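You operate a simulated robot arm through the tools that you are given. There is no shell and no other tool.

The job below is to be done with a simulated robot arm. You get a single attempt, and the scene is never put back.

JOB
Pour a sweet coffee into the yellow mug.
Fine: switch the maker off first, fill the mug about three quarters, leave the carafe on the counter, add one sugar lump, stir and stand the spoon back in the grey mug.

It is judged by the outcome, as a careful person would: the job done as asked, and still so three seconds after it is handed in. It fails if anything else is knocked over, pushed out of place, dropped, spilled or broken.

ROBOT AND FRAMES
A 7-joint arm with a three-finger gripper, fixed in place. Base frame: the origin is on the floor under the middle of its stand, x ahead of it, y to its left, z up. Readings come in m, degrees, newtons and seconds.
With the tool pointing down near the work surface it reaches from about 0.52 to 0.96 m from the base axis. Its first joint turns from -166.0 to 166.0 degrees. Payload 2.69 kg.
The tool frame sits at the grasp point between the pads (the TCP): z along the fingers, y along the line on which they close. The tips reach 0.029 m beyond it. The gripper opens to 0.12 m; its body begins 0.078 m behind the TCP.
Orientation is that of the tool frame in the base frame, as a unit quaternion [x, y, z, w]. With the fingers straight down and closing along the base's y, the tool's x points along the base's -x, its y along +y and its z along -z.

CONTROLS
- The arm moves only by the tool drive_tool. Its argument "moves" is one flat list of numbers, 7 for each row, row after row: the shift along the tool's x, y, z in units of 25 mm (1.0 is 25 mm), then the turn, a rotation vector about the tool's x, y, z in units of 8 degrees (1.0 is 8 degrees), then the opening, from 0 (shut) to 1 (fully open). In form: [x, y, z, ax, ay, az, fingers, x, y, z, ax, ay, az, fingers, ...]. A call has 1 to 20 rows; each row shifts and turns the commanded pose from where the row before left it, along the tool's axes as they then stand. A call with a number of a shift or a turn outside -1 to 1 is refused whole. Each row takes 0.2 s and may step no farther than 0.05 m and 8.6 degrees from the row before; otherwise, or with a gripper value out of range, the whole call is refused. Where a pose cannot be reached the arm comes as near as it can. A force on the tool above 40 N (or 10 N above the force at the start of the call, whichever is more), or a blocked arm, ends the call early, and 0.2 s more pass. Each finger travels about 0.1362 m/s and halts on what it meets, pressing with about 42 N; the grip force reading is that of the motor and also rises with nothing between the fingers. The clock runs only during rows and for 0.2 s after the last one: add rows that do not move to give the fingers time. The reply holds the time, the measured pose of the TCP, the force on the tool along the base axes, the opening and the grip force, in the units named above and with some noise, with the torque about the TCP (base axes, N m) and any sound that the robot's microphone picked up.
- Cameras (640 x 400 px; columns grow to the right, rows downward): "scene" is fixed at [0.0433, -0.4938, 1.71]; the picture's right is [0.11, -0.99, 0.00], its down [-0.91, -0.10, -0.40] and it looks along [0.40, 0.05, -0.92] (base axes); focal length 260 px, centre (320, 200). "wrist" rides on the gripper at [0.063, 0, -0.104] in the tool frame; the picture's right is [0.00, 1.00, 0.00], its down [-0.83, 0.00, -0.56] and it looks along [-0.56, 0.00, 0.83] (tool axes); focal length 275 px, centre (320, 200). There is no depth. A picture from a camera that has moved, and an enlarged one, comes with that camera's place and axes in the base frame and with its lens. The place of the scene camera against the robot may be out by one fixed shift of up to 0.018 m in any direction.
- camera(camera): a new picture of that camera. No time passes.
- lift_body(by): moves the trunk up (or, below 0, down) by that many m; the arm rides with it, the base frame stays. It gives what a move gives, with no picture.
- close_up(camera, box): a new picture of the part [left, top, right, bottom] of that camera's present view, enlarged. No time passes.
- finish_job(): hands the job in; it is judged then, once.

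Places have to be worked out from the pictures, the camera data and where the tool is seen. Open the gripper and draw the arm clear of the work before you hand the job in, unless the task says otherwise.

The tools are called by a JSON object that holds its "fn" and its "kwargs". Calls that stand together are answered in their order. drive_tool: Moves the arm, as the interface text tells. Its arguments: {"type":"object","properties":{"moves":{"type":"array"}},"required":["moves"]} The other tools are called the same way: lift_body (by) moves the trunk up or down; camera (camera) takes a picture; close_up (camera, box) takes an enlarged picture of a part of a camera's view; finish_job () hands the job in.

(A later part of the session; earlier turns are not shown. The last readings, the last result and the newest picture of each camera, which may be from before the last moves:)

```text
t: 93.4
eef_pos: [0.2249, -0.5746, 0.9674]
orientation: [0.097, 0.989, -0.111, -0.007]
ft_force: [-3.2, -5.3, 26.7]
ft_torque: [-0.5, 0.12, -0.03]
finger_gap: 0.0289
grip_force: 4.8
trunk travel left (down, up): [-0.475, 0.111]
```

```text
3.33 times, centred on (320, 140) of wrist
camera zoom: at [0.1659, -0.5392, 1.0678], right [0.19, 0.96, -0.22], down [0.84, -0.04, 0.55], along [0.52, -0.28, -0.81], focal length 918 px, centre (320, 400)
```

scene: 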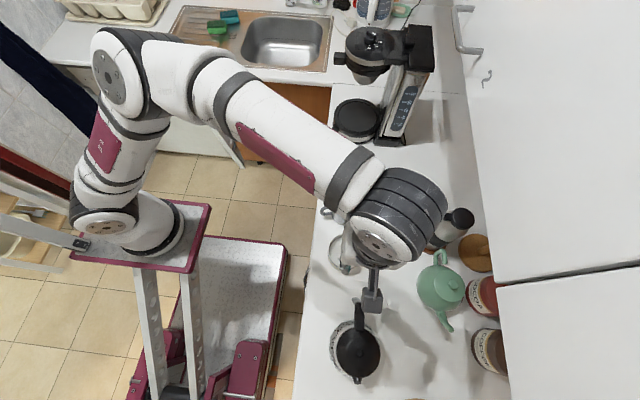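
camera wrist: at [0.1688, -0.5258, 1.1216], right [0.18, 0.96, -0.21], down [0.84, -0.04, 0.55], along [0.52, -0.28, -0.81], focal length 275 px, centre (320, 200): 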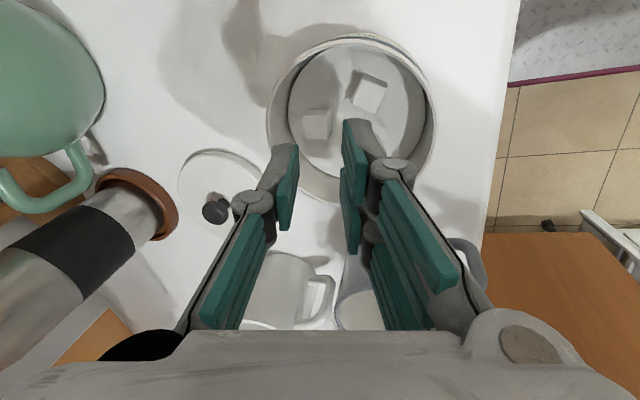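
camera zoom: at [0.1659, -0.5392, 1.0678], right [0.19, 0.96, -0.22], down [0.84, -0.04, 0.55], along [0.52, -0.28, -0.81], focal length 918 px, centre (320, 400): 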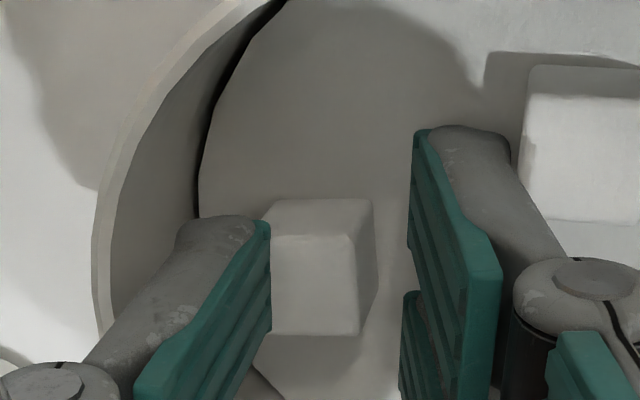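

The thumb is now pressing on La's outer top edge (26 N), and Lb got pushed well clear. I rise 1.5 cm, open 2.4 mm wider so the thumb fits between La and the jar wall, and go down again.

{"fn": "drive_tool", "kwargs": {"moves": [0, 0, -0.6, 0, 0, 0, 0.187, 0, 0, -0.4, 0, 0, 0, 0.187, 0, 0, 0, 0, 0, 0, 0.187]}}

{"fn": "camera", "kwargs": {"camera": "wrist"}}

{"fn": "close_up", "kwargs": {"camera": "wrist", "box": [240, 60, 400, 180]}}

```text
t: 94.2
eef_pos: [0.2242, -0.567, 0.9872]
orientation: [0.096, 0.99, -0.106, -0.008]
ft_force: [1.1, -0.6, -0.5]
ft_torque: [0.02, 0.02, -0.01]
finger_gap: 0.0222
grip_force: 0.0
trunk travel left (down, up): [-0.475, 0.111]
```

```text
taken
camera wrist: at [0.1666, -0.5333, 1.0895], right [0.18, 0.96, -0.21], down [0.84, -0.04, 0.55], along [0.52, -0.28, -0.81], focal length 275 px, centre (320, 200)
```

wrist: 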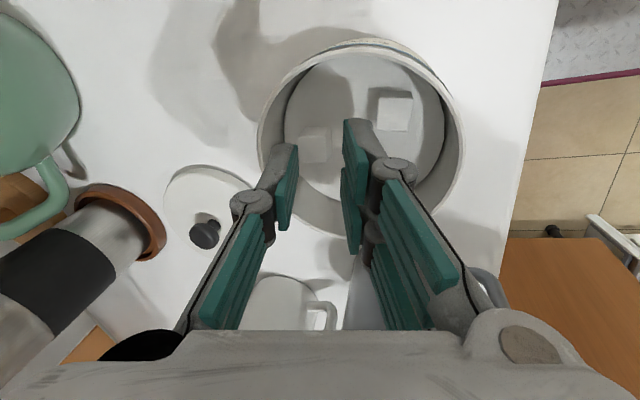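

```text
3.33 times, centred on (320, 120) of wrist
camera zoom: at [0.1666, -0.5333, 1.0895], right [0.18, 0.96, -0.21], down [0.84, -0.04, 0.55], along [0.52, -0.28, -0.81], focal length 918 px, centre (320, 467)
```

zoom: 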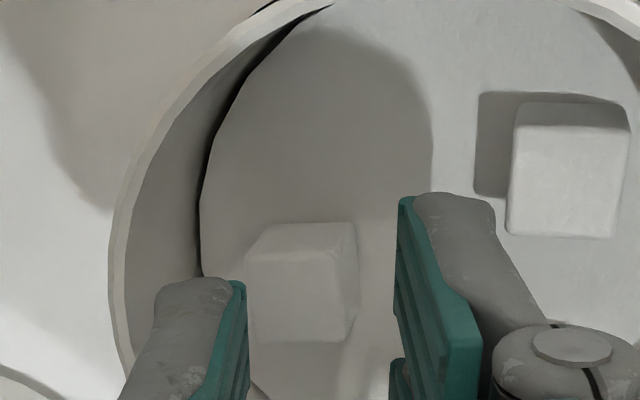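

La sits about 14 mm from the jar wall, too tight for the thumb. I'll drag La inward: close the fingers above it, press lightly on its top, and slide it ~8 mm toward the middle.

{"fn": "drive_tool", "kwargs": {"moves": [0, 0, -0.4, 0, 0, 0, 0.1, -0.076, -0.17, 0, 0, 0, 0, 0, 0, 0, 0.4, 0, 0, 0, 0, 0, 0, 0.4, 0, 0, 0, 0, 0, 0, 0.1, 0, 0, 0, 0]}}

{"fn": "close_up", "kwargs": {"camera": "wrist", "box": [240, 60, 400, 180]}}

```text
t: 95.4
eef_pos: [0.2261, -0.5745, 0.9764]
orientation: [0.096, 0.99, -0.106, -0.007]
ft_force: [1.1, -0.1, -0.1]
ft_torque: [0.01, 0.0, -0.01]
finger_gap: 0.0
grip_force: 28.8
trunk travel left (down, up): [-0.475, 0.111]
```

```text
3.33 times, centred on (320, 120) of wrist
camera zoom: at [0.1682, -0.5402, 1.0784], right [0.18, 0.96, -0.21], down [0.84, -0.04, 0.55], along [0.52, -0.28, -0.81], focal length 918 px, centre (320, 467)
```

zoom: 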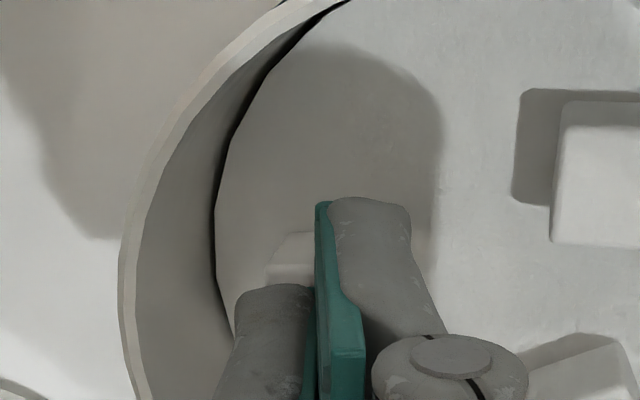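

Tips are ~4 mm above La; Lb and Lc are both well away now. I press down in 1.5 mm steps.

{"fn": "drive_tool", "kwargs": {"moves": [0, 0, 0.06, 0, 0, 0, 0, 0, 0, 0.06, 0, 0, 0, 0, 0, 0, 0.06, 0, 0, 0, 0]}}

```text
t: 96.2
eef_pos: [0.225, -0.5762, 0.9729]
orientation: [0.097, 0.99, -0.106, -0.007]
ft_force: [0.1, 0.9, 1.7]
ft_torque: [0.03, 0.03, 0.0]
finger_gap: 0.0
grip_force: 27.9
trunk travel left (down, up): [-0.475, 0.111]
```

Light contact (1.7 N). I press 1.5 mm more and slide 9 mm toward the jar's middle.

{"fn": "drive_tool", "kwargs": {"moves": [0, 0, 0.06, 0, 0, 0, 0, 0, 0.088, -0.0187, 0, 0, 0, 0, 0, 0.088, -0.0187, 0, 0, 0, 0, 0, 0.088, -0.0187, 0, 0, 0, 0, 0, 0.088, -0.0187, 0, 0, 0, 0]}}

{"fn": "close_up", "kwargs": {"camera": "wrist", "box": [240, 60, 400, 180]}}

```text
t: 97.4
eef_pos: [0.227, -0.5671, 0.9714]
orientation: [0.097, 0.989, -0.107, -0.007]
ft_force: [0.4, -1.6, 18.2]
ft_torque: [-0.12, 0.02, 0.0]
finger_gap: 0.0059
grip_force: 28.3
trunk travel left (down, up): [-0.475, 0.111]
```

```text
3.33 times, centred on (320, 120) of wrist
camera zoom: at [0.1695, -0.5326, 1.0725], right [0.18, 0.96, -0.21], down [0.84, -0.04, 0.55], along [0.52, -0.28, -0.81], focal length 918 px, centre (320, 467)
```

zoom: 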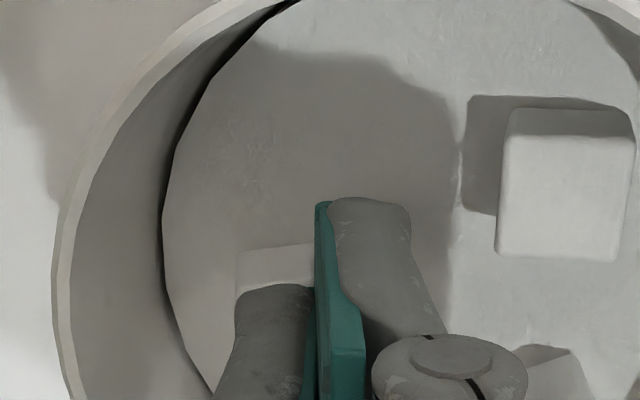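

La slid inward about 3.5 mm. I repeat the drag once more for comfortable clearance.

{"fn": "drive_tool", "kwargs": {"moves": [0, 0, -0.3, 0, 0, 0, 0, 0, -0.22, 0.047, 0, 0, 0, 0, 0, -0.22, 0.047, 0, 0, 0, 0, 0, 0, 0.24, 0, 0, 0, 0, 0, 0, 0.06, 0, 0, 0, 0, 0, 0.088, -0.0187, 0, 0, 0, 0, 0, 0.088, -0.0187, 0, 0, 0, 0, 0, 0.088, -0.0187, 0, 0, 0, 0, 0, 0.088, -0.0187, 0, 0, 0, 0]}}

{"fn": "close_up", "kwargs": {"camera": "wrist", "box": [240, 60, 400, 180]}}

```text
t: 99.4
eef_pos: [0.228, -0.5693, 0.9717]
orientation: [0.097, 0.989, -0.108, -0.008]
ft_force: [-2.0, -1.9, 16.1]
ft_torque: [-0.12, -0.01, 0.01]
finger_gap: 0.0059
grip_force: 29.0
trunk travel left (down, up): [-0.475, 0.111]
```

```text
3.33 times, centred on (320, 120) of wrist
camera zoom: at [0.1696, -0.5347, 1.073], right [0.18, 0.96, -0.21], down [0.84, -0.04, 0.55], along [0.52, -0.28, -0.81], focal length 918 px, centre (320, 467)
```

zoom: 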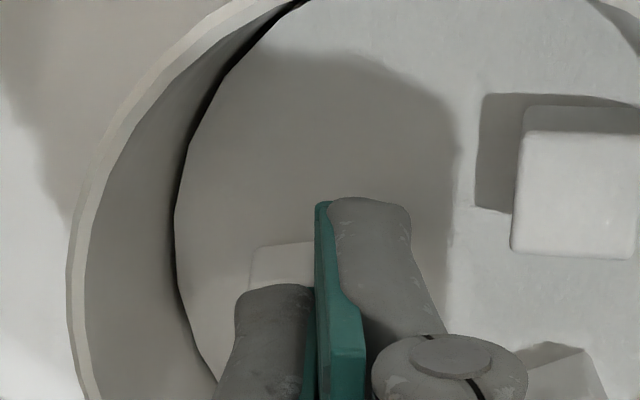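

La is now about 18 mm from the wall. I rise, open to ~2.3 cm and re-check alignment.

{"fn": "drive_tool", "kwargs": {"moves": [0, 0, -0.7, 0, 0, 0, 0, 0, 0, -0.7, 0, 0, 0, 0.195, 0, 0, 0, 0, 0, 0, 0.195, 0, 0, 0, 0, 0, 0, 0.195]}}

{"fn": "camera", "kwargs": {"camera": "wrist"}}

{"fn": "close_up", "kwargs": {"camera": "wrist", "box": [240, 60, 400, 180]}}

```text
t: 100.4
eef_pos: [0.2276, -0.5617, 1.0061]
orientation: [0.097, 0.99, -0.107, -0.006]
ft_force: [0.2, -0.4, -1.3]
ft_torque: [-0.01, 0.0, 0.01]
finger_gap: 0.0231
grip_force: 0.0
trunk travel left (down, up): [-0.475, 0.111]
```

```text
taken
camera wrist: at [0.1698, -0.5277, 1.1075], right [0.18, 0.96, -0.21], down [0.84, -0.04, 0.55], along [0.52, -0.28, -0.81], focal length 275 px, centre (320, 200)
```

wrist: 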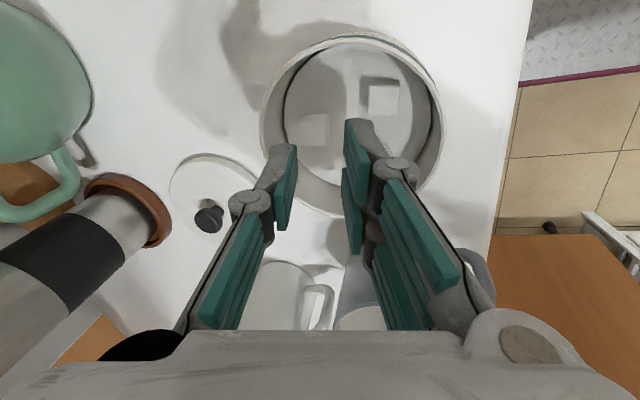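

```text
3.33 times, centred on (320, 120) of wrist
camera zoom: at [0.1698, -0.5277, 1.1075], right [0.18, 0.96, -0.21], down [0.84, -0.04, 0.55], along [0.52, -0.28, -0.81], focal length 918 px, centre (320, 467)
```

zoom: 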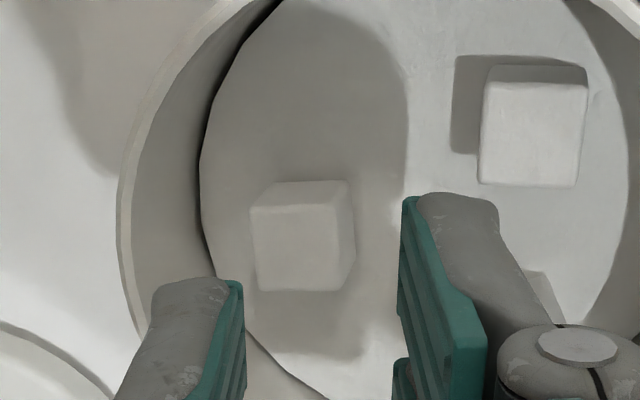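

La is still only ~14 mm from the wall. Better idea: open the gripper wide so the fingers are outside the jar, and use the thumb tip alone to hook La's outer edge and push it to the middle. I set that up above the jar first.

{"fn": "drive_tool", "kwargs": {"moves": [0, 0.3, -0.4, 0, 0, 0, 0.5, 0, 0.4, -0.2, 0, 0, 0, 0.833, 0, 0.4, 0, 0, 0, 0, 0.833, 0, 0.37, 0, 0, 0, 0, 0.833, 0, 0, 0, 0, 0, 0, 0.833]}}

{"fn": "camera", "kwargs": {"camera": "wrist"}}

{"fn": "close_up", "kwargs": {"camera": "wrist", "box": [160, 60, 320, 180]}}

```text
t: 101.6
eef_pos: [0.2354, -0.5232, 1.0126]
orientation: [0.096, 0.99, -0.107, -0.008]
ft_force: [-0.5, -0.2, 0.6]
ft_torque: [0.04, 0.01, -0.03]
finger_gap: 0.0999
grip_force: 0.0
trunk travel left (down, up): [-0.475, 0.111]
```

```text
taken
camera wrist: at [0.1765, -0.4889, 1.1133], right [0.18, 0.96, -0.21], down [0.84, -0.04, 0.55], along [0.52, -0.28, -0.81], focal length 275 px, centre (320, 200)
```

wrist: 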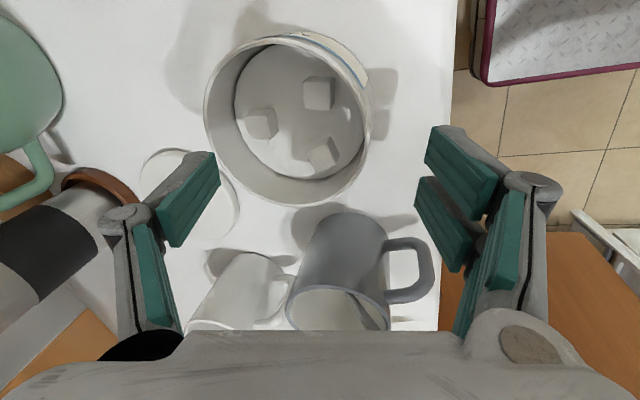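

```text
3.33 times, centred on (240, 120) of wrist
camera zoom: at [0.1765, -0.4889, 1.1133], right [0.18, 0.96, -0.21], down [0.84, -0.04, 0.55], along [0.52, -0.28, -0.81], focal length 918 px, centre (587, 467)
```

zoom: 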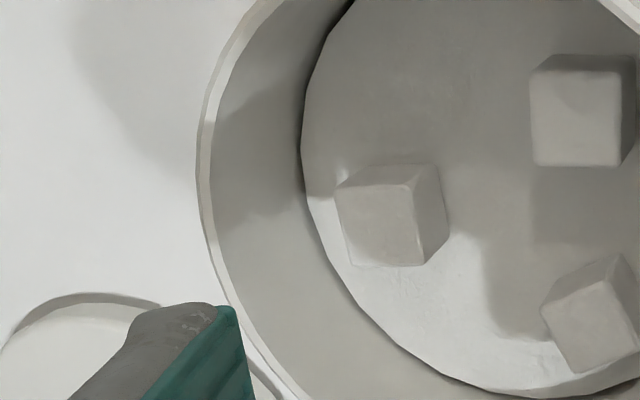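

Now I can see the whole jar: centre ≈ (0.2275, −0.558), inner radius 47.5 mm, La ≈ (0.2246, −0.5795). The thumb tip is at ≈ (0.225, −0.574, 1.008); I move it over the gap between La and the wall and down to just above rim level.

{"fn": "drive_tool", "kwargs": {"moves": [-0.038, -0.102, 0.944, 0, 0, 0, 0.833, -0.038, -0.102, 0.944, 0, 0, 0, 0.833, 0, 0, 0, 0, 0, 0, 0.833]}}

{"fn": "camera", "kwargs": {"camera": "wrist"}}

{"fn": "close_up", "kwargs": {"camera": "wrist", "box": [160, 80, 320, 200]}}

```text
t: 102.4
eef_pos: [0.2351, -0.5388, 0.9687]
orientation: [0.097, 0.989, -0.108, -0.008]
ft_force: [1.6, 0.4, 4.2]
ft_torque: [-0.27, 0.0, 0.08]
finger_gap: 0.1025
grip_force: 1.3
trunk travel left (down, up): [-0.475, 0.111]
```

```text
taken
camera wrist: at [0.1776, -0.5051, 1.0686], right [0.18, 0.96, -0.21], down [0.84, -0.04, 0.55], along [0.52, -0.28, -0.81], focal length 275 px, centre (320, 200)
```

wrist: 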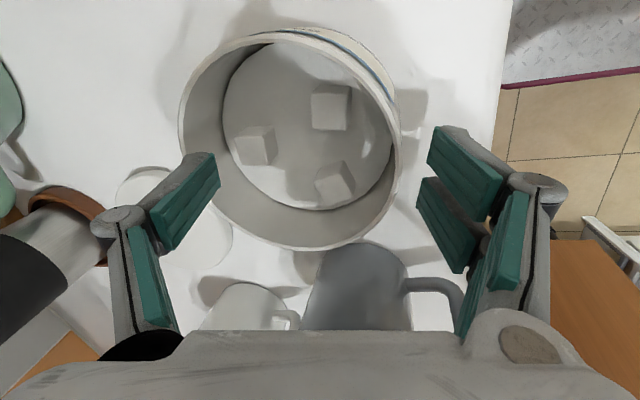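

```text
3.33 times, centred on (240, 140) of wrist
camera zoom: at [0.1776, -0.5051, 1.0686], right [0.18, 0.96, -0.21], down [0.84, -0.04, 0.55], along [0.52, -0.28, -0.81], focal length 918 px, centre (587, 400)
```

zoom: 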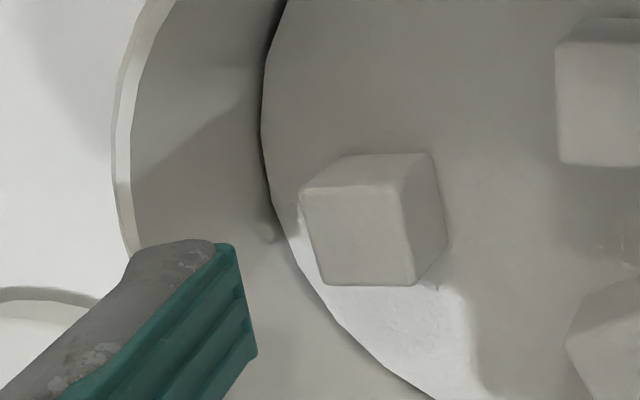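

At wide opening the thumb splays and its back touches the rim, so that won't work. But La has moved inward ~2 mm and its neighbours are clear, so the narrow straight-thumb approach should now fit. I lift out, narrow to ~2.2 cm, and re-align above La.

{"fn": "drive_tool", "kwargs": {"moves": [0, -0.192, -0.88, 0, 0, 0, 0.833, 0, -0.192, -0.88, 0, 0, 0, 0.833, 0.022, -0.478, 0.142, 0, 0, 0, 0.5, 0.022, -0.478, 0.142, 0, 0, 0, 0.187, 0, 0, 0, 0, 0, 0, 0.187, 0, 0, 0, 0, 0, 0, 0.187]}}

{"fn": "camera", "kwargs": {"camera": "wrist"}}

{"fn": "close_up", "kwargs": {"camera": "wrist", "box": [240, 60, 400, 180]}}

```text
t: 103.8
eef_pos: [0.229, -0.5628, 1.0098]
orientation: [0.097, 0.99, -0.107, -0.007]
ft_force: [0.3, 0.0, 0.5]
ft_torque: [-0.01, -0.01, 0.02]
finger_gap: 0.0223
grip_force: 0.1
trunk travel left (down, up): [-0.475, 0.111]
```

```text
taken
camera wrist: at [0.1714, -0.529, 1.1115], right [0.18, 0.96, -0.21], down [0.84, -0.04, 0.55], along [0.52, -0.28, -0.81], focal length 275 px, centre (320, 200)
```

wrist: 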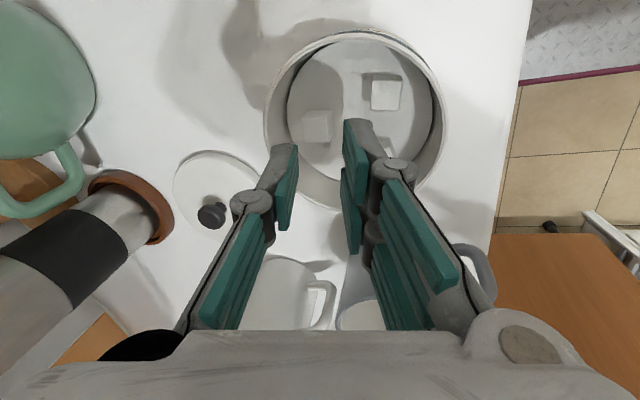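

```text
3.33 times, centred on (320, 120) of wrist
camera zoom: at [0.1714, -0.529, 1.1115], right [0.18, 0.96, -0.21], down [0.84, -0.04, 0.55], along [0.52, -0.28, -0.81], focal length 918 px, centre (320, 467)
```

zoom: 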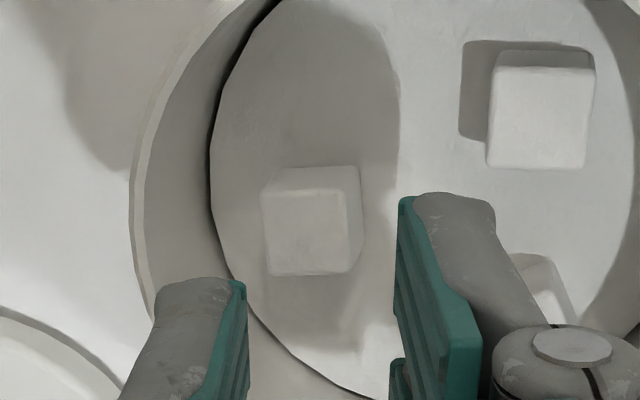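

La's top centre is at tool y ≈ −2.7 mm; I shift −1 mm in y and +1.4 mm in x and go down 3.5 cm.

{"fn": "drive_tool", "kwargs": {"moves": [0.056, -0.045, 0.5, 0, 0, 0, 0.187, 0, 0, 0.5, 0, 0, 0, 0.187, 0, 0, 0.4, 0, 0, 0, 0.187]}}

{"fn": "close_up", "kwargs": {"camera": "wrist", "box": [240, 80, 400, 200]}}

```text
t: 104.6
eef_pos: [0.2243, -0.573, 0.9766]
orientation: [0.096, 0.99, -0.107, -0.008]
ft_force: [0.6, 0.7, -0.6]
ft_torque: [0.01, -0.02, 0.02]
finger_gap: 0.0217
grip_force: 0.0
trunk travel left (down, up): [-0.475, 0.111]
```

```text
3.33 times, centred on (320, 140) of wrist
camera zoom: at [0.1674, -0.5375, 1.0773], right [0.18, 0.96, -0.21], down [0.84, -0.04, 0.55], along [0.52, -0.28, -0.81], focal length 918 px, centre (320, 400)
```

zoom: 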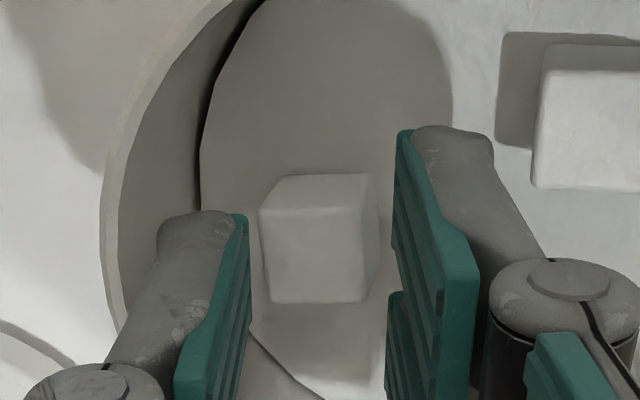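

Good: ~1.2 mm clearance on the thumb side and no contact. I go the last 11 mm in four small steps.

{"fn": "drive_tool", "kwargs": {"moves": [0, 0, 0.11, 0, 0, 0, 0.187, 0, 0, 0.11, 0, 0, 0, 0.187, 0, 0, 0.11, 0, 0, 0, 0.187, 0, 0, 0.11, 0, 0, 0, 0.187]}}

{"fn": "close_up", "kwargs": {"camera": "wrist", "box": [240, 80, 400, 200]}}

```text
t: 105.6
eef_pos: [0.2259, -0.5733, 0.9642]
orientation: [0.096, 0.99, -0.106, -0.008]
ft_force: [0.8, 0.4, 0.2]
ft_torque: [-0.03, -0.01, -0.02]
finger_gap: 0.0222
grip_force: 0.0
trunk travel left (down, up): [-0.475, 0.111]
```

```text
3.33 times, centred on (320, 140) of wrist
camera zoom: at [0.1679, -0.5391, 1.0656], right [0.18, 0.96, -0.21], down [0.84, -0.04, 0.55], along [0.52, -0.28, -0.81], focal length 918 px, centre (320, 400)
```

zoom: 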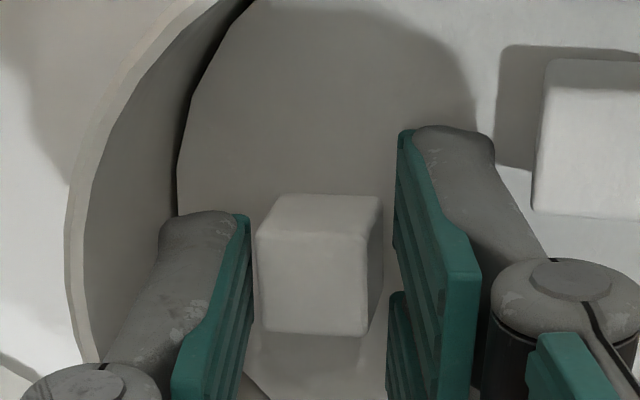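

No contact at all and La sits between the pads with the tips ~8 mm below its top. I go 3 mm deeper and close.

{"fn": "drive_tool", "kwargs": {"moves": [0, 0, 0.12, 0, 0, 0, 0.187, 0, 0, 0, 0, 0, 0, 0.15, 0, 0, 0, 0, 0, 0, 0.1, 0, 0, 0, 0, 0, 0, 0.05, 0, 0, 0, 0, 0, 0, 0.0]}}

{"fn": "close_up", "kwargs": {"camera": "wrist", "box": [240, 80, 400, 200]}}

```text
t: 106.8
eef_pos: [0.2266, -0.5734, 0.9624]
orientation: [0.097, 0.99, -0.107, -0.007]
ft_force: [0.3, -0.5, 0.2]
ft_torque: [0.0, 0.01, -0.01]
finger_gap: 0.0147
grip_force: 40.8
trunk travel left (down, up): [-0.475, 0.111]
```

```text
3.33 times, centred on (320, 140) of wrist
camera zoom: at [0.1672, -0.5394, 1.0641], right [0.18, 0.96, -0.21], down [0.84, -0.04, 0.55], along [0.52, -0.28, -0.81], focal length 918 px, centre (320, 400)
```

zoom: 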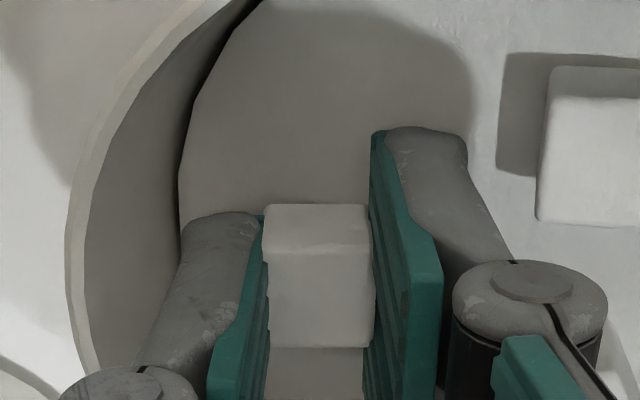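

Gripped: 14.7 mm gap at 41 N with the lump between the pads. I lift straight out of the jar along the tool axis.

{"fn": "drive_tool", "kwargs": {"moves": [0, 0, -0.3, 0, 0, 0, 0, 0, 0, -0.5, 0, 0, 0, 0, 0, 0, -0.6, 0, 0, 0, 0, 0, 0, -0.8, 0, 0, 0, 0, 0, 0, -0.8, 0, 0, 0, 0, 0, 0, -0.8, 0, 0, 0, 0]}}

{"fn": "camera", "kwargs": {"camera": "wrist"}}

{"fn": "close_up", "kwargs": {"camera": "wrist", "box": [240, 40, 400, 200]}}

```text
t: 108.2
eef_pos: [0.2294, -0.5524, 1.0547]
orientation: [0.096, 0.99, -0.108, -0.007]
ft_force: [0.2, 0.3, 0.5]
ft_torque: [0.03, 0.01, 0.0]
finger_gap: 0.0144
grip_force: 40.6
trunk travel left (down, up): [-0.475, 0.111]
```

```text
taken
camera wrist: at [0.171, -0.52, 1.1561], right [0.18, 0.96, -0.21], down [0.84, -0.04, 0.55], along [0.52, -0.28, -0.81], focal length 275 px, centre (320, 200)
```

wrist: 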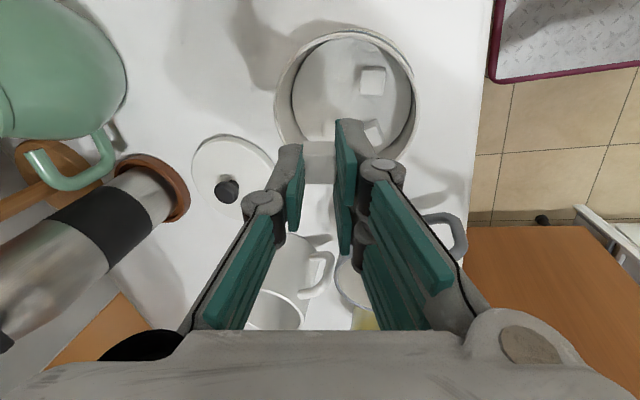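

```text
2.50 times, centred on (320, 120) of wrist
camera zoom: at [0.171, -0.52, 1.1561], right [0.18, 0.96, -0.21], down [0.84, -0.04, 0.55], along [0.52, -0.28, -0.81], focal length 688 px, centre (320, 400)
```

zoom: 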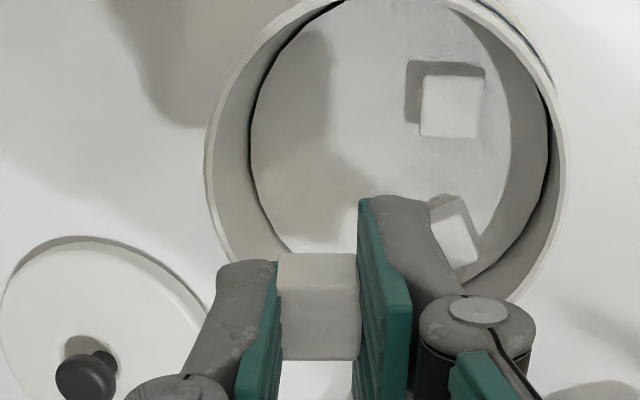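

One lump secured; two remain in the jar. I raise to z ≈ 1.145, level the tool, and carry the lump over to the yellow mug (above the spoon's tip at z ≈ 1.045).

{"fn": "drive_tool", "kwargs": {"moves": [0, -0.192, -0.88, 0, 0, 0, 0, 0, -0.192, -0.88, 0, 0, 0, 0, 0, -0.192, -0.88, 0, 0, 0, 0, 0, -0.192, -0.88, 0, 0, 0, 0, 0, 0, 0, -0.75, 0, 0, 0, 0, 0, 0, -0.75, 0, 0, 0, -0.906, 0.191, 0.05, 0, 0, 0, 0, -0.906, 0.191, 0.05, 0, 0, 0, 0, -0.906, 0.191, 0.05, 0, 0, 0, 0, -0.906, 0.191, 0.05, 0, 0, 0, 0, -0.906, 0.191, 0.05, 0, 0, 0, 0, -0.906, 0.191, 0.05, 0, 0, 0, 0, -0.906, 0.191, 0.05, 0, 0, 0, 0, -0.906, 0.191, 0.05, 0, 0, 0, 0, -0.906, 0.191, 0.05, 0, 0, 0, 0, -0.906, 0.191, 0.05, 0, 0, 0, 0, -0.906, 0.191, 0.05, 0, 0, 0, 0]}}

{"fn": "camera", "kwargs": {"camera": "wrist"}}

{"fn": "camera", "kwargs": {"camera": "scene"}}

```text
t: 111.8
eef_pos: [0.4826, -0.5495, 1.1339]
orientation: [0.096, 0.995, -0.003, 0.002]
ft_force: [-0.7, 0.1, 0.3]
ft_torque: [0.01, -0.03, -0.02]
finger_gap: 0.014
grip_force: 41.0
trunk travel left (down, up): [-0.475, 0.111]
```

```text
taken
camera wrist: at [0.4207, -0.5361, 1.2376], right [0.19, 0.98, -0.01], down [0.81, -0.15, 0.56], along [0.55, -0.11, -0.83], focal length 275 px, centre (320, 200)
```

wrist: 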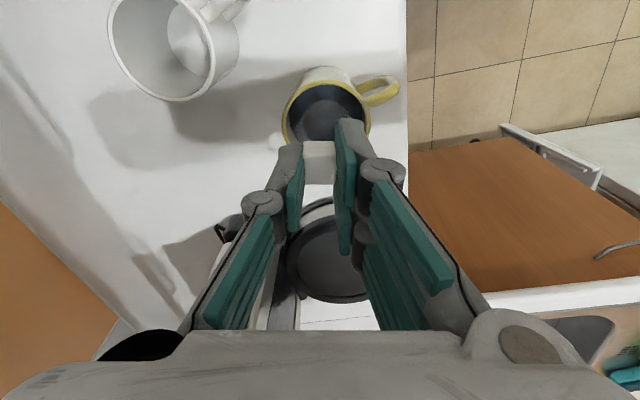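

```text
taken
```

scene: 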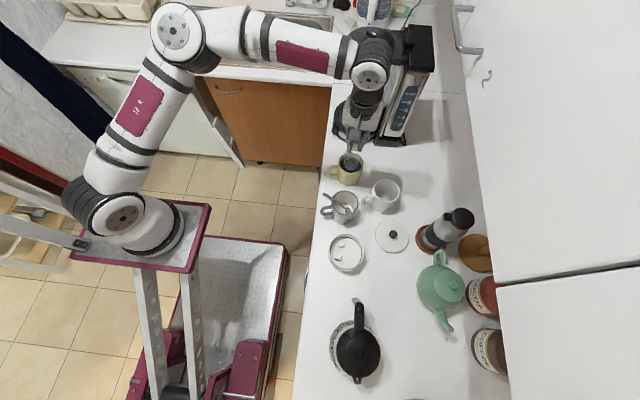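

The lump is over the mug area. I zoom to measure the mug's centre precisely from here.

{"fn": "close_up", "kwargs": {"camera": "wrist", "box": [260, 50, 420, 170]}}

{"fn": "close_up", "kwargs": {"camera": "scene", "box": [310, 120, 400, 200]}}

```text
3.33 times, centred on (340, 110) of wrist
camera zoom: at [0.4207, -0.5361, 1.2376], right [0.19, 0.98, -0.01], down [0.81, -0.15, 0.56], along [0.55, -0.11, -0.83], focal length 918 px, centre (253, 500)
```

zoom: 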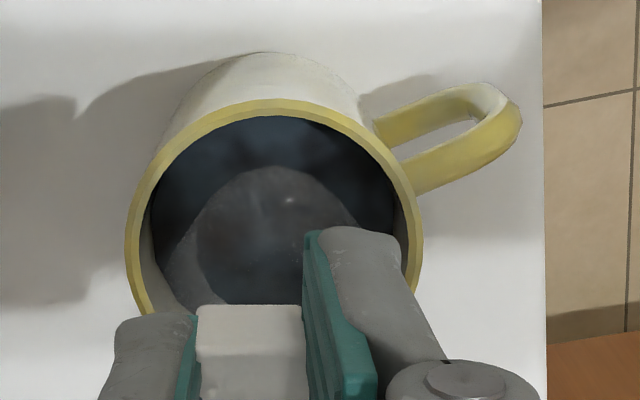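

```text
5.00 times, centred on (355, 160) of scene
camera zoom: at [0.0433, -0.4938, 1.71], right [0.11, -0.99, 0.0], down [-0.91, -0.1, -0.4], along [0.4, 0.05, -0.92], focal length 1299 px, centre (145, 400)
```

zoom: 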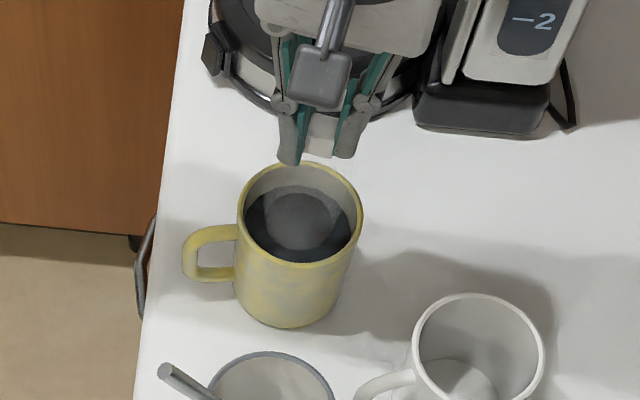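

Mug centre is (0.503, −0.548), rim 0.991. I move the lump over the centre and lower until the tips are level with the rim.

{"fn": "drive_tool", "kwargs": {"moves": [-0.386, 0.11, 0, 0, 0, 0, 0, -0.386, 0.11, 0, 0, 0, 0, 0, 0, 0, 0.9, 0, 0, 0, 0, 0, 0, 0.9, 0, 0, 0, 0, 0, 0, 0.9, 0, 0, 0, 0, 0, 0, 0.9, 0, 0, 0, 0, 0, 0, 0.7, 0, 0, 0, 0, 0, 0, 0, 0, 0, 0, 0]}}

{"fn": "close_up", "kwargs": {"camera": "wrist", "box": [240, 60, 420, 200]}}

{"fn": "close_up", "kwargs": {"camera": "scene", "box": [310, 120, 400, 200]}}

```text
t: 113.6
eef_pos: [0.5036, -0.5482, 1.027]
orientation: [0.097, 0.995, -0.003, 0.003]
ft_force: [0.5, -1.1, -0.9]
ft_torque: [0.05, 0.01, -0.03]
finger_gap: 0.0145
grip_force: 41.0
trunk travel left (down, up): [-0.475, 0.111]
```

```text
2.86 times, centred on (330, 130) of wrist
camera zoom: at [0.4412, -0.5361, 1.1309], right [0.19, 0.98, -0.01], down [0.81, -0.15, 0.56], along [0.55, -0.11, -0.83], focal length 786 px, centre (291, 400)
```

zoom: 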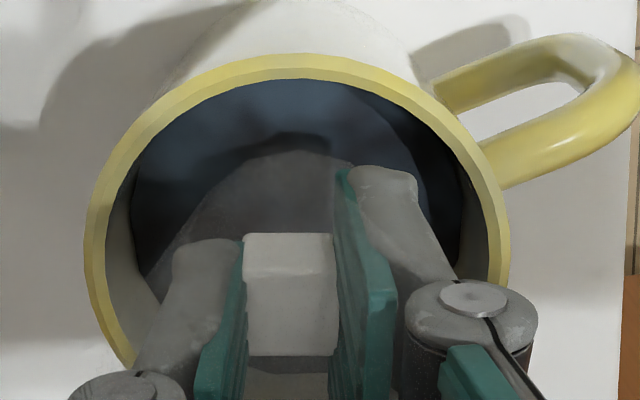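

```text
5.00 times, centred on (355, 160) of scene
camera zoom: at [0.0433, -0.4938, 1.71], right [0.11, -0.99, 0.0], down [-0.91, -0.1, -0.4], along [0.4, 0.05, -0.92], focal length 1299 px, centre (145, 400)
```

zoom: 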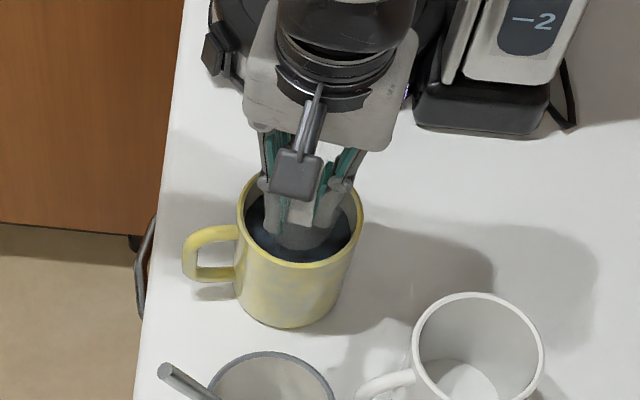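

Well centred. I lower 10 mm more and open just enough (to ~2.2 cm) to release the lump into the coffee.

{"fn": "drive_tool", "kwargs": {"moves": [0, 0, 0.4, 0, 0, 0, 0, 0, 0, 0, 0, 0, 0, 0, 0, 0, 0, 0, 0, 0, 0.18, 0, 0, 0, 0, 0, 0, 0.18, 0, 0, 0, 0, 0, 0, 0.18]}}

{"fn": "close_up", "kwargs": {"camera": "wrist", "box": [240, 60, 420, 200]}}

{"fn": "close_up", "kwargs": {"camera": "scene", "box": [310, 120, 400, 200]}}

```text
t: 114.8
eef_pos: [0.5031, -0.5484, 1.0185]
orientation: [0.095, 0.995, -0.003, 0.004]
ft_force: [0.7, -1.0, 5.0]
ft_torque: [0.12, 0.11, -0.01]
finger_gap: 0.0208
grip_force: 0.1
trunk travel left (down, up): [-0.475, 0.111]
```

```text
2.86 times, centred on (330, 130) of wrist
camera zoom: at [0.4409, -0.5358, 1.1212], right [0.19, 0.98, -0.01], down [0.81, -0.15, 0.56], along [0.55, -0.11, -0.83], focal length 786 px, centre (291, 400)
```

zoom: 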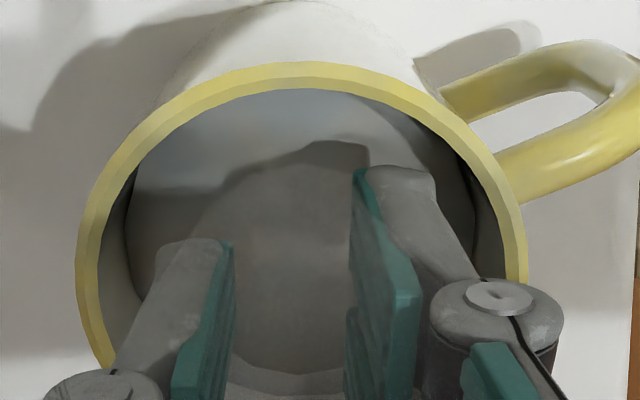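

```text
5.00 times, centred on (355, 160) of scene
camera zoom: at [0.0433, -0.4938, 1.71], right [0.11, -0.99, 0.0], down [-0.91, -0.1, -0.4], along [0.4, 0.05, -0.92], focal length 1299 px, centre (145, 400)
```

zoom: 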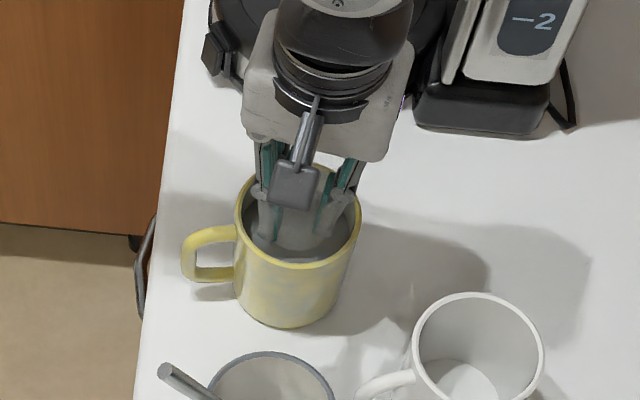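

The lump has dropped in. One finger corner is lightly touching the mug's rim (5 N), so I rise straight up without any sideways motion.

{"fn": "drive_tool", "kwargs": {"moves": [0, 0, -0.2, 0, 0, 0, 0.18, 0, 0, -0.4, 0, 0, 0, 0.18, 0, 0, -0.8, 0, 0, 0, 0.18, 0, 0, -0.9, 0, 0, 0, 0.18, 0, 0, -0.9, 0, 0, 0, 0.18, 0, 0, -0.9, 0, 0, 0, 0.18]}}

{"fn": "close_up", "kwargs": {"camera": "wrist", "box": [240, 40, 420, 180]}}

{"fn": "close_up", "kwargs": {"camera": "scene", "box": [310, 120, 400, 200]}}

```text
t: 116.2
eef_pos: [0.5044, -0.5487, 1.1188]
orientation: [0.097, 0.995, -0.003, 0.003]
ft_force: [0.1, -0.5, 0.1]
ft_torque: [0.0, -0.03, 0.0]
finger_gap: 0.0216
grip_force: 0.0
trunk travel left (down, up): [-0.475, 0.111]
```

```text
2.86 times, centred on (330, 110) of wrist
camera zoom: at [0.4428, -0.5361, 1.2217], right [0.19, 0.98, -0.01], down [0.81, -0.15, 0.56], along [0.55, -0.11, -0.83], focal length 786 px, centre (291, 457)
```

zoom: 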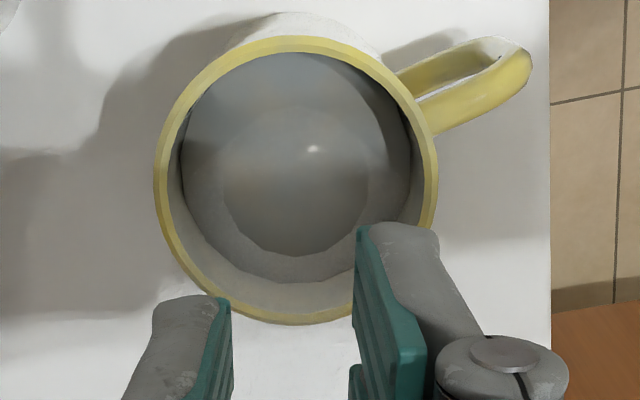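

```text
5.00 times, centred on (355, 160) of scene
camera zoom: at [0.0433, -0.4938, 1.71], right [0.11, -0.99, 0.0], down [-0.91, -0.1, -0.4], along [0.4, 0.05, -0.92], focal length 1299 px, centre (145, 400)
```

zoom: 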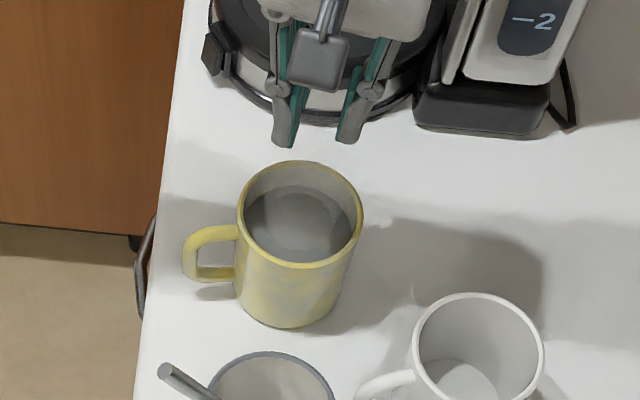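

Sugar is in, mug unmoved. Now the spoon: I move back along −x to view the grey mug and spoon from above for an accurate position.

{"fn": "drive_tool", "kwargs": {"moves": [0.88, -0.024, -0.3, 0, 0, 0, 0.18, 0.88, -0.024, -0.3, 0, 0, 0, 0.18, 0.88, -0.024, -0.2, 0, 0, 0, 0.3, 0.88, -0.024, -0.2, 0, 0, 0, 0.3, 0.88, -0.024, -0.2, 0, 0, 0, 0.3, 0.88, -0.024, -0.2, 0, 0, 0, 0.3, 0.88, -0.024, -0.2, 0, 0, 0, 0.3, 0.88, -0.024, 0, 0, 0, 0, 0.3]}}

{"fn": "camera", "kwargs": {"camera": "wrist"}}

{"fn": "close_up", "kwargs": {"camera": "wrist", "box": [250, 50, 430, 190]}}

{"fn": "close_up", "kwargs": {"camera": "scene", "box": [305, 175, 385, 235]}}

```text
t: 118.0
eef_pos: [0.3303, -0.5197, 1.158]
orientation: [0.097, 0.995, -0.002, 0.003]
ft_force: [0.1, -0.2, 0.0]
ft_torque: [0.01, 0.02, -0.01]
finger_gap: 0.0361
grip_force: 0.0
trunk travel left (down, up): [-0.475, 0.111]
```

```text
taken
camera wrist: at [0.2679, -0.507, 1.2611], right [0.19, 0.98, -0.01], down [0.81, -0.15, 0.56], along [0.55, -0.11, -0.83], focal length 275 px, centre (320, 200)
```

wrist: 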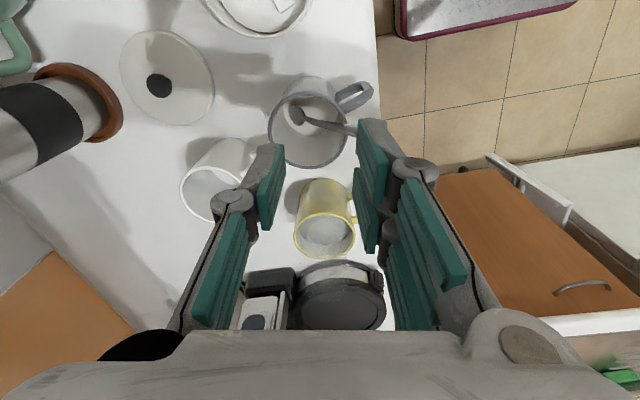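

```text
2.86 times, centred on (340, 120) of wrist
camera zoom: at [0.2679, -0.507, 1.2611], right [0.19, 0.98, -0.01], down [0.81, -0.15, 0.56], along [0.55, -0.11, -0.83], focal length 786 px, centre (263, 429)
```

zoom: 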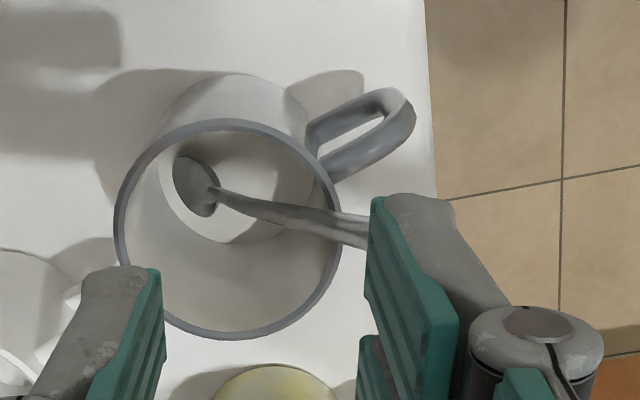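

```text
6.67 times, centred on (345, 205) of scene
camera zoom: at [0.0433, -0.4938, 1.71], right [0.11, -0.99, 0.0], down [-0.91, -0.1, -0.4], along [0.4, 0.05, -0.92], focal length 1732 px, centre (153, 167)
```

zoom: 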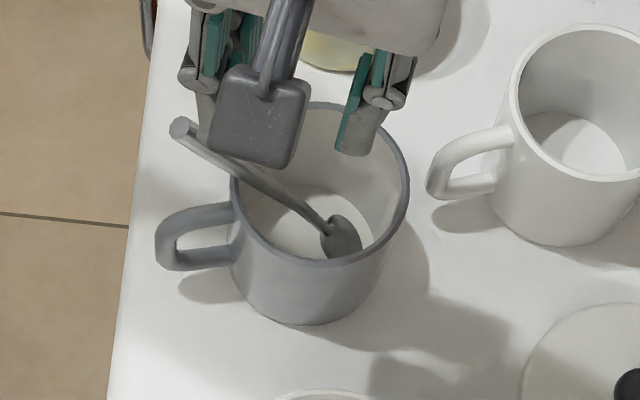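

Rod of the spoon: passes (0.365, −0.486) at z = 1.027, leaning 33° toward the robot, end at ≈ (0.365, −0.4755, 1.043); grey mug centre ≈ (0.362, −0.539). I'll grip it with the tool horizontal so the rod crosses all three pads; first rise to z ≈ 1.20 and rotate there.

{"fn": "drive_tool", "kwargs": {"moves": [-0.51, 0.87, -0.84, 0, 0, 0, 0.42, -0.51, 0.87, -0.84, 0, 0, 0, 0.42, 0, 0, 0, 0.508, -0.7257, 0.3584, 0.42, 0, 0, 0, 0.508, -0.7257, 0.3584, 0.42, 0, 0, 0, 0.508, -0.7257, 0.3584, 0.42, 0, 0, 0, 0.508, -0.7257, 0.3584, 0.42, 0, 0, 0, 0.508, -0.7257, 0.3584, 0.42, 0, 0, 0, 0.508, -0.7257, 0.3584, 0.42, 0, 0, 0, 0.508, -0.7257, 0.3584, 0.42, 0, 0, 0, 0.508, -0.7257, 0.3584, 0.42, 0, 0, 0, 0.508, -0.7257, 0.3584, 0.42, 0, 0, 0, 0.508, -0.7257, 0.3584, 0.42, 0, 0, 0, 0.508, -0.7257, 0.3584, 0.42, 0, 0, 0, 0.508, -0.7257, 0.3584, 0.42, 0, 0, 0, 0.508, -0.7257, 0.3584, 0.42]}}

{"fn": "camera", "kwargs": {"camera": "wrist"}}

{"fn": "camera", "kwargs": {"camera": "scene"}}

```text
t: 121.2
eef_pos: [0.3663, -0.5006, 1.2024]
orientation: [0.347, 0.612, -0.461, 0.54]
ft_force: [-0.9, -0.1, 0.6]
ft_torque: [-0.01, -0.01, 0.06]
finger_gap: 0.0503
grip_force: 0.1
out of reach, approached as far as the arm can: row 14, 15
trunk travel left (down, up): [-0.475, 0.111]
```

```text
taken
camera wrist: at [0.3204, -0.4077, 1.1394], right [0.92, 0.33, -0.19], down [-0.04, 0.58, 0.81], along [0.38, -0.74, 0.55], focal length 275 px, centre (320, 200)
```

wrist: 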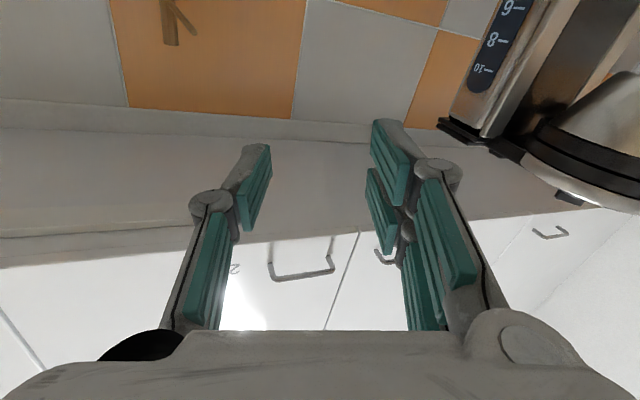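

```text
taken
```

scene: 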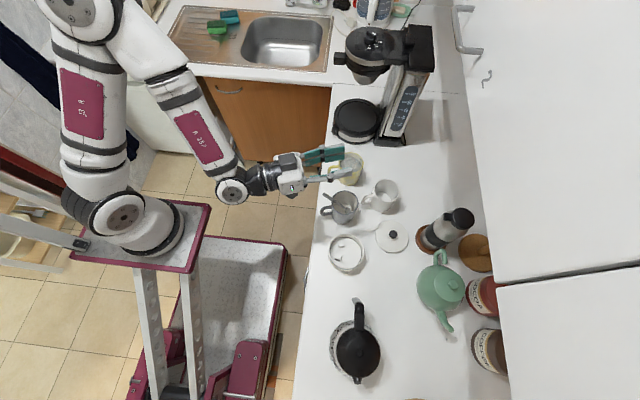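

At this height the horizontal pose is slightly out of reach (it sits 2 cm further out), but lower down it should be fine, as it was for the carafe. I descend to z ≈ 1.08 and check.

{"fn": "drive_tool", "kwargs": {"moves": [0.942, 0.185, 0, 0, 0, 0, 0.42, 0.942, 0.185, 0, 0, 0, 0, 0.42, 0.942, 0.185, 0, 0, 0, 0, 0.42, 0.942, 0.185, 0, 0, 0, 0, 0.42, 0.942, 0.185, 0, 0, 0, 0, 0.42]}}

{"fn": "close_up", "kwargs": {"camera": "scene", "box": [280, 160, 400, 240]}}

{"fn": "camera", "kwargs": {"camera": "wrist"}}

```text
t: 122.4
eef_pos: [0.3692, -0.5005, 1.0832]
orientation: [0.346, 0.613, -0.461, 0.54]
ft_force: [0.6, 0.3, -0.4]
ft_torque: [0.04, 0.04, -0.02]
finger_gap: 0.0501
grip_force: 0.0
trunk travel left (down, up): [-0.475, 0.111]
```

```text
5.00 times, centred on (340, 200) of scene
camera zoom: at [0.0433, -0.4938, 1.71], right [0.11, -0.99, 0.0], down [-0.91, -0.1, -0.4], along [0.4, 0.05, -0.92], focal length 1299 px, centre (220, 200)
```

zoom: 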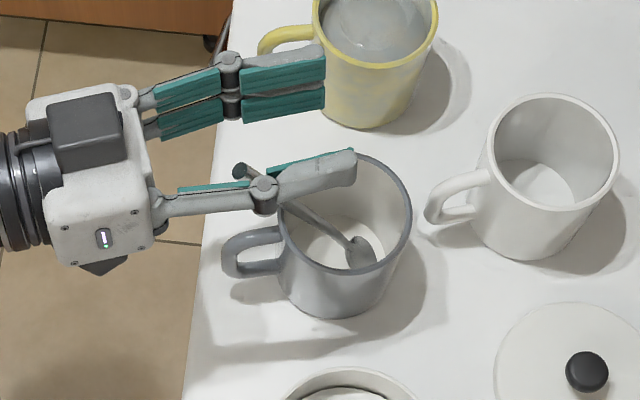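

```text
taken
camera wrist: at [0.3223, -0.4079, 1.0201], right [0.92, 0.34, -0.19], down [-0.04, 0.58, 0.81], along [0.39, -0.74, 0.55], focal length 275 px, centre (320, 200)
```

wrist: 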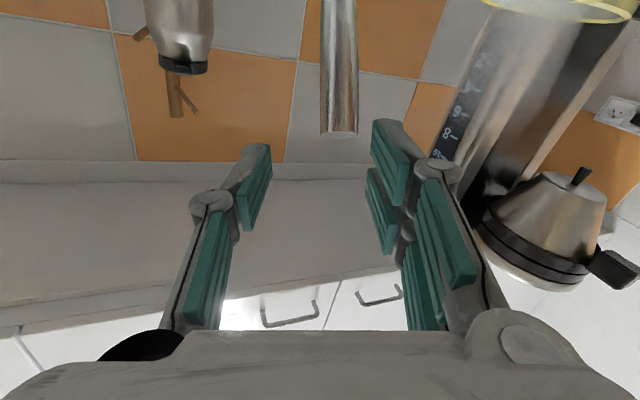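

From below I can see the rod (≈9 mm thick) centred between thumb and fingers. In tool coordinates its end is at (+35, +6, −28) mm, so I move down 53 mm while backing off 23 mm, so it crosses the pads properly.

{"fn": "drive_tool", "kwargs": {"moves": [0.53, 0.053, -0.233, 0, 0, 0, 0.42, 0.53, 0.053, -0.233, 0, 0, 0, 0.42, 0.53, 0.053, -0.233, 0, 0, 0, 0.42, 0.53, 0.053, -0.233, 0, 0, 0, 0.42]}}

{"fn": "camera", "kwargs": {"camera": "wrist"}}

{"fn": "close_up", "kwargs": {"camera": "scene", "box": [280, 160, 400, 240]}}

```text
t: 123.4
eef_pos: [0.3573, -0.4789, 1.0301]
orientation: [0.347, 0.613, -0.46, 0.541]
ft_force: [-0.4, 0.3, 0.3]
ft_torque: [0.0, 0.02, 0.0]
finger_gap: 0.0506
grip_force: 0.0
trunk travel left (down, up): [-0.475, 0.111]
```

```text
taken
camera wrist: at [0.3097, -0.3865, 0.9663], right [0.92, 0.34, -0.19], down [-0.04, 0.58, 0.81], along [0.39, -0.74, 0.55], focal length 275 px, centre (320, 200)
```

wrist: 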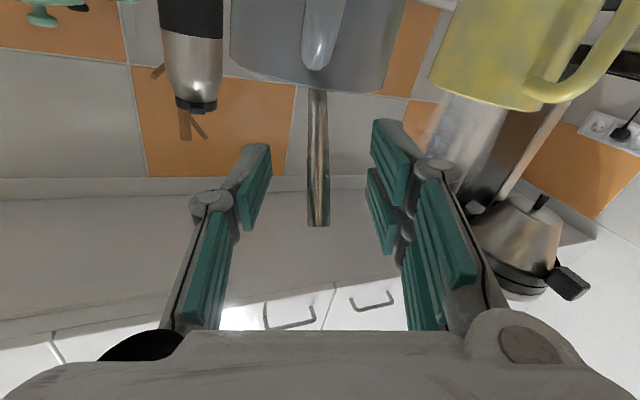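

```text
5.00 times, centred on (340, 200) of scene
camera zoom: at [0.0433, -0.4938, 1.71], right [0.11, -0.99, 0.0], down [-0.91, -0.1, -0.4], along [0.4, 0.05, -0.92], focal length 1299 px, centre (220, 200)
```

zoom: 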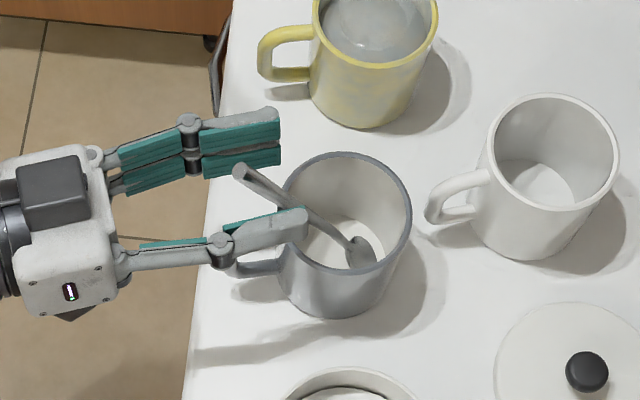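

The rod crosses the pads just as planned (end near the upper finger, centred in y). I close the gripper on it.

{"fn": "drive_tool", "kwargs": {"moves": [0, 0, 0, 0, 0, 0, 0.25, 0, 0, 0, 0, 0, 0, 0.12, 0, 0, 0, 0, 0, 0, 0, 0, 0, 0, 0, 0, 0, 0, 0, 0, 0, 0, 0, 0, 0]}}

{"fn": "camera", "kwargs": {"camera": "wrist"}}

{"fn": "close_up", "kwargs": {"camera": "scene", "box": [280, 160, 400, 240]}}

```text
t: 124.6
eef_pos: [0.3565, -0.4794, 1.0296]
orientation: [0.346, 0.613, -0.46, 0.54]
ft_force: [0.2, 0.1, -0.1]
ft_torque: [0.01, 0.02, 0.01]
finger_gap: 0.0077
grip_force: 35.6
trunk travel left (down, up): [-0.475, 0.111]
```

```text
taken
camera wrist: at [0.3097, -0.3867, 0.9664], right [0.92, 0.34, -0.19], down [-0.04, 0.58, 0.81], along [0.39, -0.74, 0.55], focal length 275 px, centre (320, 200)
```

wrist: 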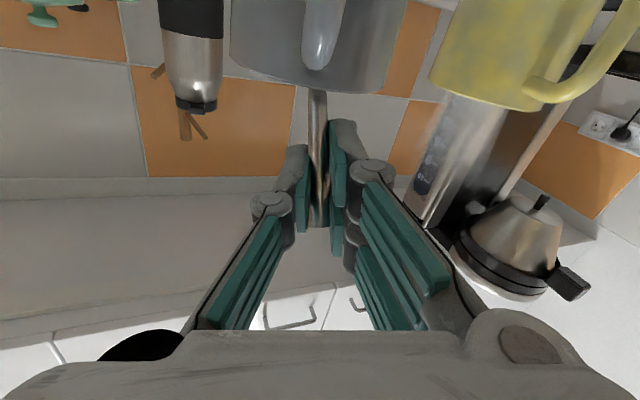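

```text
5.00 times, centred on (340, 200) of scene
camera zoom: at [0.0433, -0.4938, 1.71], right [0.11, -0.99, 0.0], down [-0.91, -0.1, -0.4], along [0.4, 0.05, -0.92], focal length 1299 px, centre (220, 200)
```

zoom: 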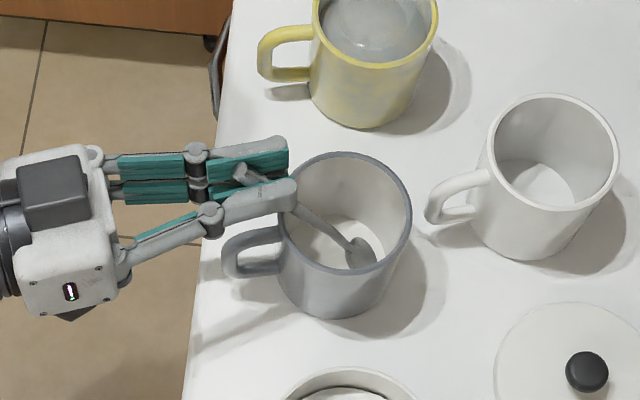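

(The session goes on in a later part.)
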